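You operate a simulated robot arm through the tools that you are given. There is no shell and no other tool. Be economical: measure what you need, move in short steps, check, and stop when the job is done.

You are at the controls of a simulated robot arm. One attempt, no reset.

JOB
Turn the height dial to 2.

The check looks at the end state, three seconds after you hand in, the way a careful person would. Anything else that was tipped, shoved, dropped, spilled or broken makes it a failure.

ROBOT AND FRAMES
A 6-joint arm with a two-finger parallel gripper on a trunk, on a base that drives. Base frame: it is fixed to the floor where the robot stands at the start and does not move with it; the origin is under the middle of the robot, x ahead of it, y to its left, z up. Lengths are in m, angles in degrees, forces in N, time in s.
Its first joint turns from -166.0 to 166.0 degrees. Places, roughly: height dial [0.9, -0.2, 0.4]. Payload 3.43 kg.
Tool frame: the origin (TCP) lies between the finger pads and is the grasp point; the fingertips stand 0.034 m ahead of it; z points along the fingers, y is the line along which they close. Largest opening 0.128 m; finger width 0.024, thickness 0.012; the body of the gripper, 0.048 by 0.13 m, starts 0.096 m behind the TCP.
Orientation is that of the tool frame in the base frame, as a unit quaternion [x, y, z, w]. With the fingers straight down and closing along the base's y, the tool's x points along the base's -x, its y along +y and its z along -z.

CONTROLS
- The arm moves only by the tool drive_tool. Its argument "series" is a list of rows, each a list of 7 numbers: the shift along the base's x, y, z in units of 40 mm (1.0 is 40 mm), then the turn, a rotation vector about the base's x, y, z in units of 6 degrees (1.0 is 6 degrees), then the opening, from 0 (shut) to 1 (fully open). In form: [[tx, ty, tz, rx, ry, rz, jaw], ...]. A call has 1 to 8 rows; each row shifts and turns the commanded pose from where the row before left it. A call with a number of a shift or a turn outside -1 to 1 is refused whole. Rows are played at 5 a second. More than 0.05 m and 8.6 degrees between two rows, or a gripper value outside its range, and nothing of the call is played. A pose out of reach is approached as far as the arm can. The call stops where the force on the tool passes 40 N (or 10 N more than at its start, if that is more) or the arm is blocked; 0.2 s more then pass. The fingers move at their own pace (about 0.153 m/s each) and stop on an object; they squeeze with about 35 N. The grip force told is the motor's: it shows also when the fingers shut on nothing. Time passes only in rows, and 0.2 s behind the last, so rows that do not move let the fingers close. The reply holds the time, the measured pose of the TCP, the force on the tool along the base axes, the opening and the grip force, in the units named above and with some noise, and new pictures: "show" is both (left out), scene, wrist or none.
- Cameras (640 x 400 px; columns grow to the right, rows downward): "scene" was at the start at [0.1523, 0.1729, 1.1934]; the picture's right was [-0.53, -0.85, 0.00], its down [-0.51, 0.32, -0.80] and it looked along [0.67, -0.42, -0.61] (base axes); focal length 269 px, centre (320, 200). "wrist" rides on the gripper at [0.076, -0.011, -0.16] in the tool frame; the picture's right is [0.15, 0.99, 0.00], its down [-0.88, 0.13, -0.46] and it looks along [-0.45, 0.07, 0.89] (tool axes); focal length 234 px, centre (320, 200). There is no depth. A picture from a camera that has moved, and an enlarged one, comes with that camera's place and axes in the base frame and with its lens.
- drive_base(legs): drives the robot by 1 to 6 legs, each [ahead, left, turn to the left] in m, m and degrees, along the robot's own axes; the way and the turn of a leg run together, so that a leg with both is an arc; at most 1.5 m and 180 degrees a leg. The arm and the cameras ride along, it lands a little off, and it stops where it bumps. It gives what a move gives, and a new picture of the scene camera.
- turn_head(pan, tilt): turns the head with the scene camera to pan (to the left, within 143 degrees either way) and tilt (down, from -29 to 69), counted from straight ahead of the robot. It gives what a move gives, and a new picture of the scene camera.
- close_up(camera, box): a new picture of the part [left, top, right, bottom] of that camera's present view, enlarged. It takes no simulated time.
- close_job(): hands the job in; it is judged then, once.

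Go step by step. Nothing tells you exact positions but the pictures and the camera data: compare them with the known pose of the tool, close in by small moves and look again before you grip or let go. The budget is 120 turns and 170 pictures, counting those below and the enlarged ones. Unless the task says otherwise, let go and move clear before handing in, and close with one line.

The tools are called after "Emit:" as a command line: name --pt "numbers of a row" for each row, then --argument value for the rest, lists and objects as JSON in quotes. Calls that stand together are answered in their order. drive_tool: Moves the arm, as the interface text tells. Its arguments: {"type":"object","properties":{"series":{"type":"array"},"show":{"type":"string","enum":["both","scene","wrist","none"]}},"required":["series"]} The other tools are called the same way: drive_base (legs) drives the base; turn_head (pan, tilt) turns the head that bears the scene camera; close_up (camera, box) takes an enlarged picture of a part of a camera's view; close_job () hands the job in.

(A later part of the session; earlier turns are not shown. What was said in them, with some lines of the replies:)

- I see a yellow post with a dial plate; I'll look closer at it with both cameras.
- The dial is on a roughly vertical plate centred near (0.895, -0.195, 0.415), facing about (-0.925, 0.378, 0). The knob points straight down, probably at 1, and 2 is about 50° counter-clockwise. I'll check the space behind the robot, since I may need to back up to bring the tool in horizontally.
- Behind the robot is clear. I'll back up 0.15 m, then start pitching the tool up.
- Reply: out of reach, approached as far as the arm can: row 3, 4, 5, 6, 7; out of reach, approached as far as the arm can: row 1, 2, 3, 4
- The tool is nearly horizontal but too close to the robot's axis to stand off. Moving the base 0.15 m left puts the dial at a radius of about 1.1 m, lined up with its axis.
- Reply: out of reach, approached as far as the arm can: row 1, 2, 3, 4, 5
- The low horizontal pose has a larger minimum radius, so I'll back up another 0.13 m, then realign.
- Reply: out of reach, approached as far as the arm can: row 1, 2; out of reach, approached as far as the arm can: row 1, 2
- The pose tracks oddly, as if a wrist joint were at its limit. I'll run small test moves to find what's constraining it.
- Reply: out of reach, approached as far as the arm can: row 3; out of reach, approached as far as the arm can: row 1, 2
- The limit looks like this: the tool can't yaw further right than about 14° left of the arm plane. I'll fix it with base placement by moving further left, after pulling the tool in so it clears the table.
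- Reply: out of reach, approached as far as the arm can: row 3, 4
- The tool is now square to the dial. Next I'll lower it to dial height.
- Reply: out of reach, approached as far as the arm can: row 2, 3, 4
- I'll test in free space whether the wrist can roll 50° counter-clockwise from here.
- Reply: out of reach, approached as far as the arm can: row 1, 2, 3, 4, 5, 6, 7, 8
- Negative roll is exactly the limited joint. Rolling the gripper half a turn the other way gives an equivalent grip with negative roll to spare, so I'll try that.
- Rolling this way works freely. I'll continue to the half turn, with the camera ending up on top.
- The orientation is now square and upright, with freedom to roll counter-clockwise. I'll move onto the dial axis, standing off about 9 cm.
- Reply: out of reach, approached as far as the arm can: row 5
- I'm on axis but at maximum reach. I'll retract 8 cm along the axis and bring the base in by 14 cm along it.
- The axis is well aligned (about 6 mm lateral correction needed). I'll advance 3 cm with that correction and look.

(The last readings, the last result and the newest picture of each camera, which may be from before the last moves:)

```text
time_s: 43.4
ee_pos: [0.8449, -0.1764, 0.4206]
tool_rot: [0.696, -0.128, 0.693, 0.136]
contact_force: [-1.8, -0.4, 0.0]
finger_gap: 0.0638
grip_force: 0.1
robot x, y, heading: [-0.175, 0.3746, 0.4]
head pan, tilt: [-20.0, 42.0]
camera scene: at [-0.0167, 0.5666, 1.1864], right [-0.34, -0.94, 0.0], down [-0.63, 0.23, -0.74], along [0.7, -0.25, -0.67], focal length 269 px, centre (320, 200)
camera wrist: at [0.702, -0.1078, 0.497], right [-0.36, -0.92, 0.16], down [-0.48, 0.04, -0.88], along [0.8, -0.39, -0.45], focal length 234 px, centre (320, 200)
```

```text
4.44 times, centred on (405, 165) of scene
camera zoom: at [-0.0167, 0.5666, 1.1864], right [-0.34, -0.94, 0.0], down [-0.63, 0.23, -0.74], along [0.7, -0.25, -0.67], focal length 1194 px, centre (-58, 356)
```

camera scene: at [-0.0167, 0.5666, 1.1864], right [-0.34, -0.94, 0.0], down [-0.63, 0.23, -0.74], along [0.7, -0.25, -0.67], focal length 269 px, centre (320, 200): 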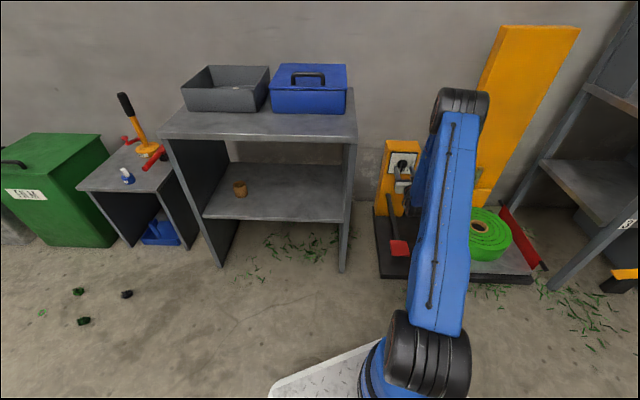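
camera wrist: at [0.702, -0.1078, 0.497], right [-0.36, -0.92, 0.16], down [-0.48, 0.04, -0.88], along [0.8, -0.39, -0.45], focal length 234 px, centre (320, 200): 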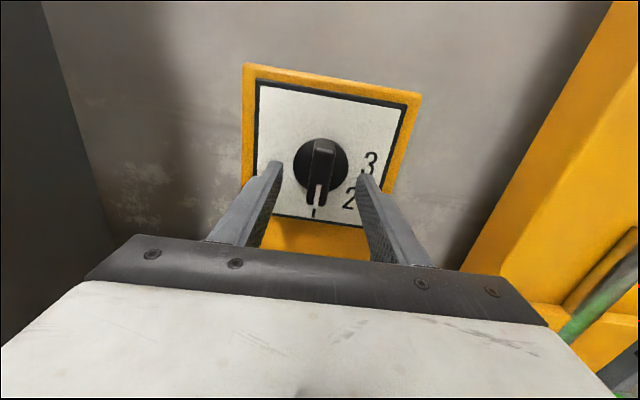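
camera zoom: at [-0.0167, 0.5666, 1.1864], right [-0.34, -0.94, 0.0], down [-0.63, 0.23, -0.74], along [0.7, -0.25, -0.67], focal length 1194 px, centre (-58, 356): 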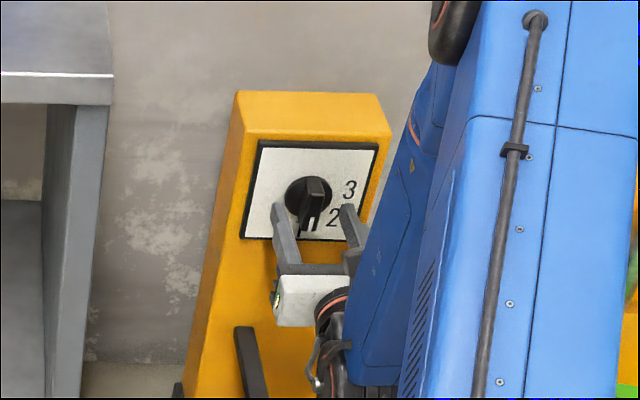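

The pointer is exactly at 1, and 2 lies about 49° counter-clockwise around a centre at z≈0.426. I'll raise 6 mm, advance 5 mm and close on the bar.

Emit:
drive_tool --pt "0.115 -0.05 0.14 0 0 0 0.5" --pt "0 0 0 0 0 0 0.4" --pt "0 0 0 0 0 0 0.25" --pt "0 0 0 0 0 0 0.1" --pt "0 0 0 0 0 0 0.0" --pt "0 0 0 0 0 0 0.0" --show "none"

Emit:
close_up --camera "wrist" --box '[240, 80, 400, 240]'

```text
time_s: 44.8
ee_pos: [0.8494, -0.1797, 0.4271]
tool_rot: [0.697, -0.126, 0.693, 0.134]
contact_force: [3.7, 5.4, -0.7]
finger_gap: 0.0185
grip_force: 44.3
robot x, y, heading: [-0.1706, 0.3749, 0.2]
head pan, tilt: [-20.0, 42.0]
```

```text
2.50 times, centred on (320, 160) of wrist
camera zoom: at [0.7065, -0.1093, 0.5029], right [-0.36, -0.92, 0.16], down [-0.48, 0.04, -0.88], along [0.8, -0.39, -0.45], focal length 585 px, centre (320, 300)
```

zoom: 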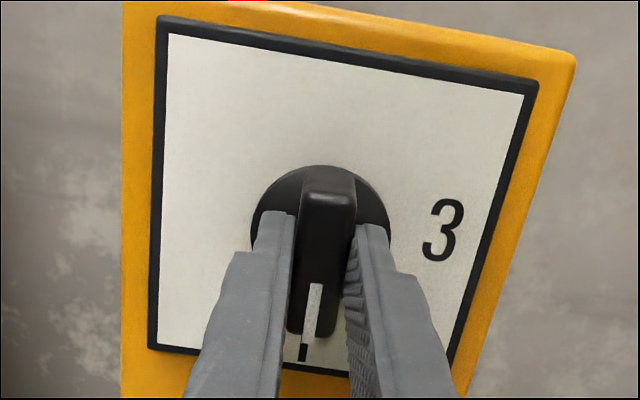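

Gripped with an 18.5 mm gap. I'll turn 24° and check.

Emit:
drive_tool --pt "0 0 0 -0.925 0.378 0 0" --pt "0 0 0 -0.925 0.378 0 0" --pt "0 0 0 -0.925 0.378 0 0" --pt "0 0 0 -0.925 0.378 0 0" --pt "0 0 0 0 0 0 0" --show "wrist"

```text
time_s: 46.0
ee_pos: [0.8506, -0.1785, 0.4264]
tool_rot: [0.709, 0.021, 0.649, 0.275]
contact_force: [8.3, 19.0, -2.5]
finger_gap: 0.0184
grip_force: 45.4
robot x, y, heading: [-0.1735, 0.3776, 0.4]
head pan, tilt: [-20.0, 42.0]
camera wrist: at [0.7178, -0.0812, 0.492], right [-0.3, -0.78, 0.55], down [-0.61, -0.29, -0.74], along [0.74, -0.56, -0.39], focal length 234 px, centre (320, 200)
```

wrist: 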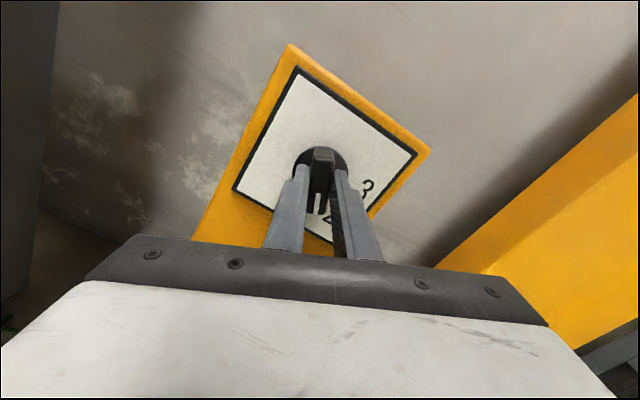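

Emit:
drive_tool --pt "0.01 0.025 0 -0.925 0.378 0 0" --pt "0 0 0 -0.925 0.378 0 0" --pt "0 0 0 0 0 0 0" --show "none"

```text
time_s: 46.8
ee_pos: [0.8512, -0.1786, 0.4255]
tool_rot: [0.704, 0.095, 0.616, 0.342]
contact_force: [10.5, 18.1, -4.1]
finger_gap: 0.0183
grip_force: 45.0
robot x, y, heading: [-0.1729, 0.3762, 0.4]
head pan, tilt: [-20.0, 42.0]
```

Emit:
drive_tool --pt "0.01 0.025 0 -0.925 0.378 0 0" --pt "0 0 0 -0.925 0.378 0 0" --pt "0 0 0 -0.2 0.08 0 0" --pt "0 0 0 0 0 0 0" --show "scene"

Emit:
close_up --camera "wrist" --box '[240, 80, 400, 240]'

Emit:
close_up --camera "scene" --box '[360, 120, 450, 210]'

```text
time_s: 47.8
ee_pos: [0.8499, -0.1778, 0.4265]
tool_rot: [0.689, 0.176, 0.571, 0.411]
contact_force: [10.7, 12.5, -8.4]
finger_gap: 0.0183
grip_force: 44.6
robot x, y, heading: [-0.1752, 0.3759, 0.3]
head pan, tilt: [-20.0, 42.0]
camera scene: at [-0.0163, 0.5665, 1.1864], right [-0.34, -0.94, 0.0], down [-0.63, 0.23, -0.74], along [0.7, -0.25, -0.67], focal length 269 px, centre (320, 200)
```

scene: 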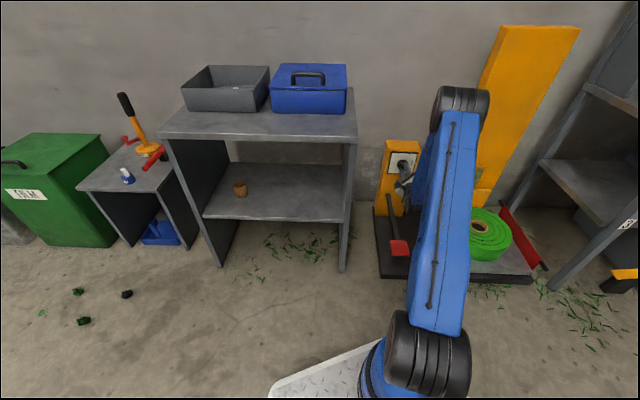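

```text
2.50 times, centred on (320, 160) of wrist
camera zoom: at [0.7264, -0.059, 0.4681], right [-0.18, -0.49, 0.85], down [-0.7, -0.54, -0.46], along [0.69, -0.68, -0.25], focal length 585 px, centre (320, 300)
```

zoom: 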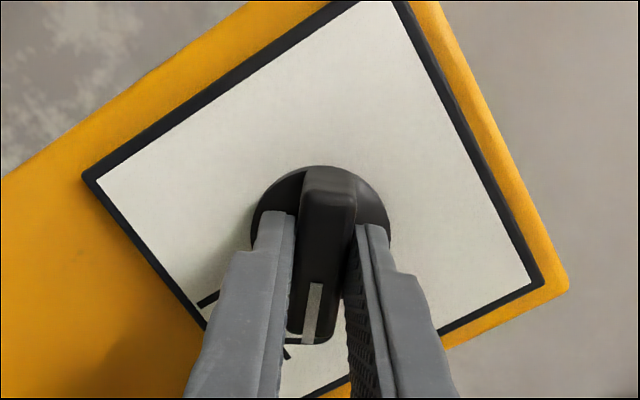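

```text
4.44 times, centred on (405, 165) of scene
camera zoom: at [-0.0163, 0.5665, 1.1864], right [-0.34, -0.94, 0.0], down [-0.63, 0.23, -0.74], along [0.7, -0.25, -0.67], focal length 1194 px, centre (-58, 356)
```

zoom: 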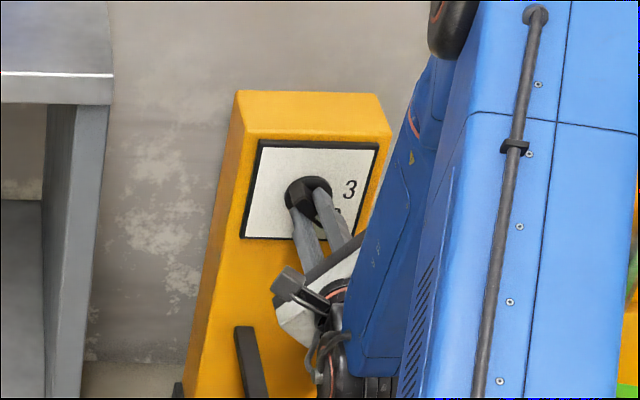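

The knob turned about 49°. I'll release, retract along the axis and inspect.

Emit:
drive_tool --pt "0 0 0 0 0 0 0.25" --pt "0 0 0 0 0 0 0.4" --pt "0 0 0 0 0 0 0.4" --pt "-0.9 0.37 0 0 0 0 0.4" --pt "-0.9 0.37 0 0 0 0 0.4" --pt "-0.5 0.2 0 0 0 0 0.4" --show "wrist"

Emit:
close_up --camera "wrist" --box '[240, 60, 400, 220]'

Emit:
close_up --camera "scene" --box '[380, 130, 430, 180]'

```text
time_s: 49.2
ee_pos: [0.7579, -0.1378, 0.4272]
tool_rot: [0.689, 0.172, 0.569, 0.414]
contact_force: [0.8, 1.3, 0.0]
finger_gap: 0.0513
grip_force: 0.1
robot x, y, heading: [-0.1724, 0.3772, 0.4]
head pan, tilt: [-20.0, 42.0]
camera wrist: at [0.6353, -0.019, 0.4689], right [-0.19, -0.49, 0.85], down [-0.71, -0.53, -0.46], along [0.68, -0.69, -0.25], focal length 234 px, centre (320, 200)
```

wrist: 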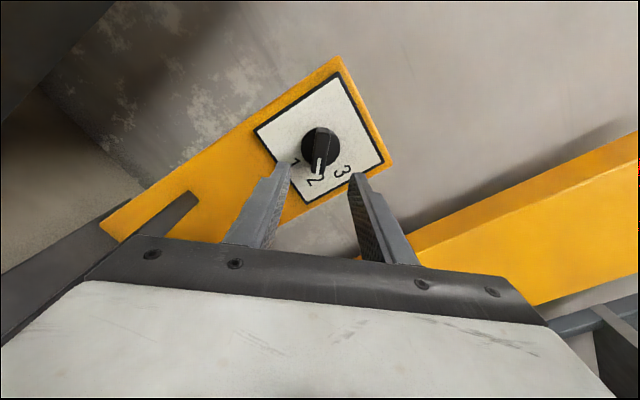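

```text
2.50 times, centred on (320, 140) of wrist
camera zoom: at [0.6353, -0.019, 0.4689], right [-0.19, -0.49, 0.85], down [-0.71, -0.53, -0.46], along [0.68, -0.69, -0.25], focal length 585 px, centre (320, 350)
```

zoom: 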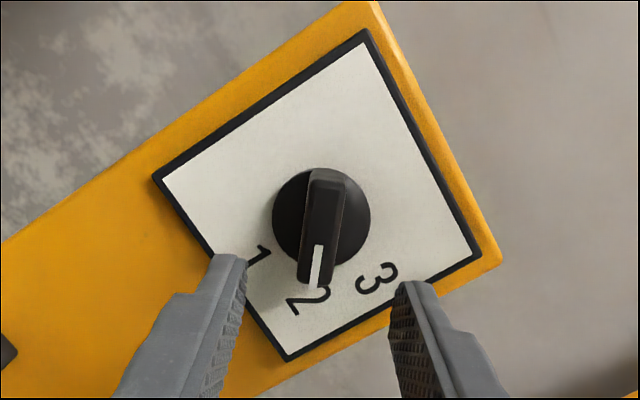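

```text
8.00 times, centred on (405, 155) of scene
camera zoom: at [-0.0167, 0.5666, 1.1864], right [-0.34, -0.94, 0.0], down [-0.63, 0.23, -0.74], along [0.7, -0.25, -0.67], focal length 2150 px, centre (-360, 560)
```

zoom: 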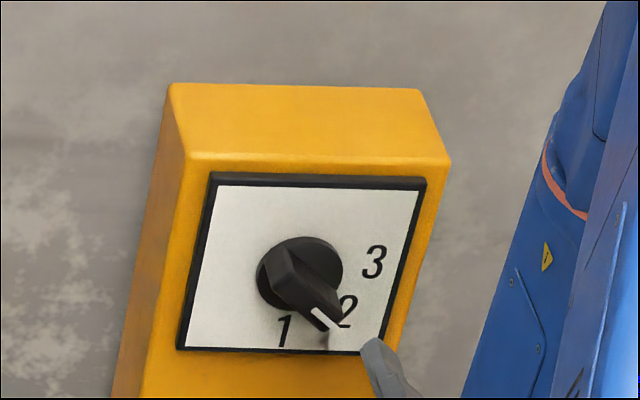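

The pointer lines up with 2 in both views. The gripper is open and well clear, and nothing else was disturbed.

Emit:
close_job

```text
The job is handed in.
```

I turned the height dial from 1 to 2; close-ups from both cameras show the pointer lined up with 2. The gripper let go and backed about 9 cm away, and I saw nothing else disturbed.
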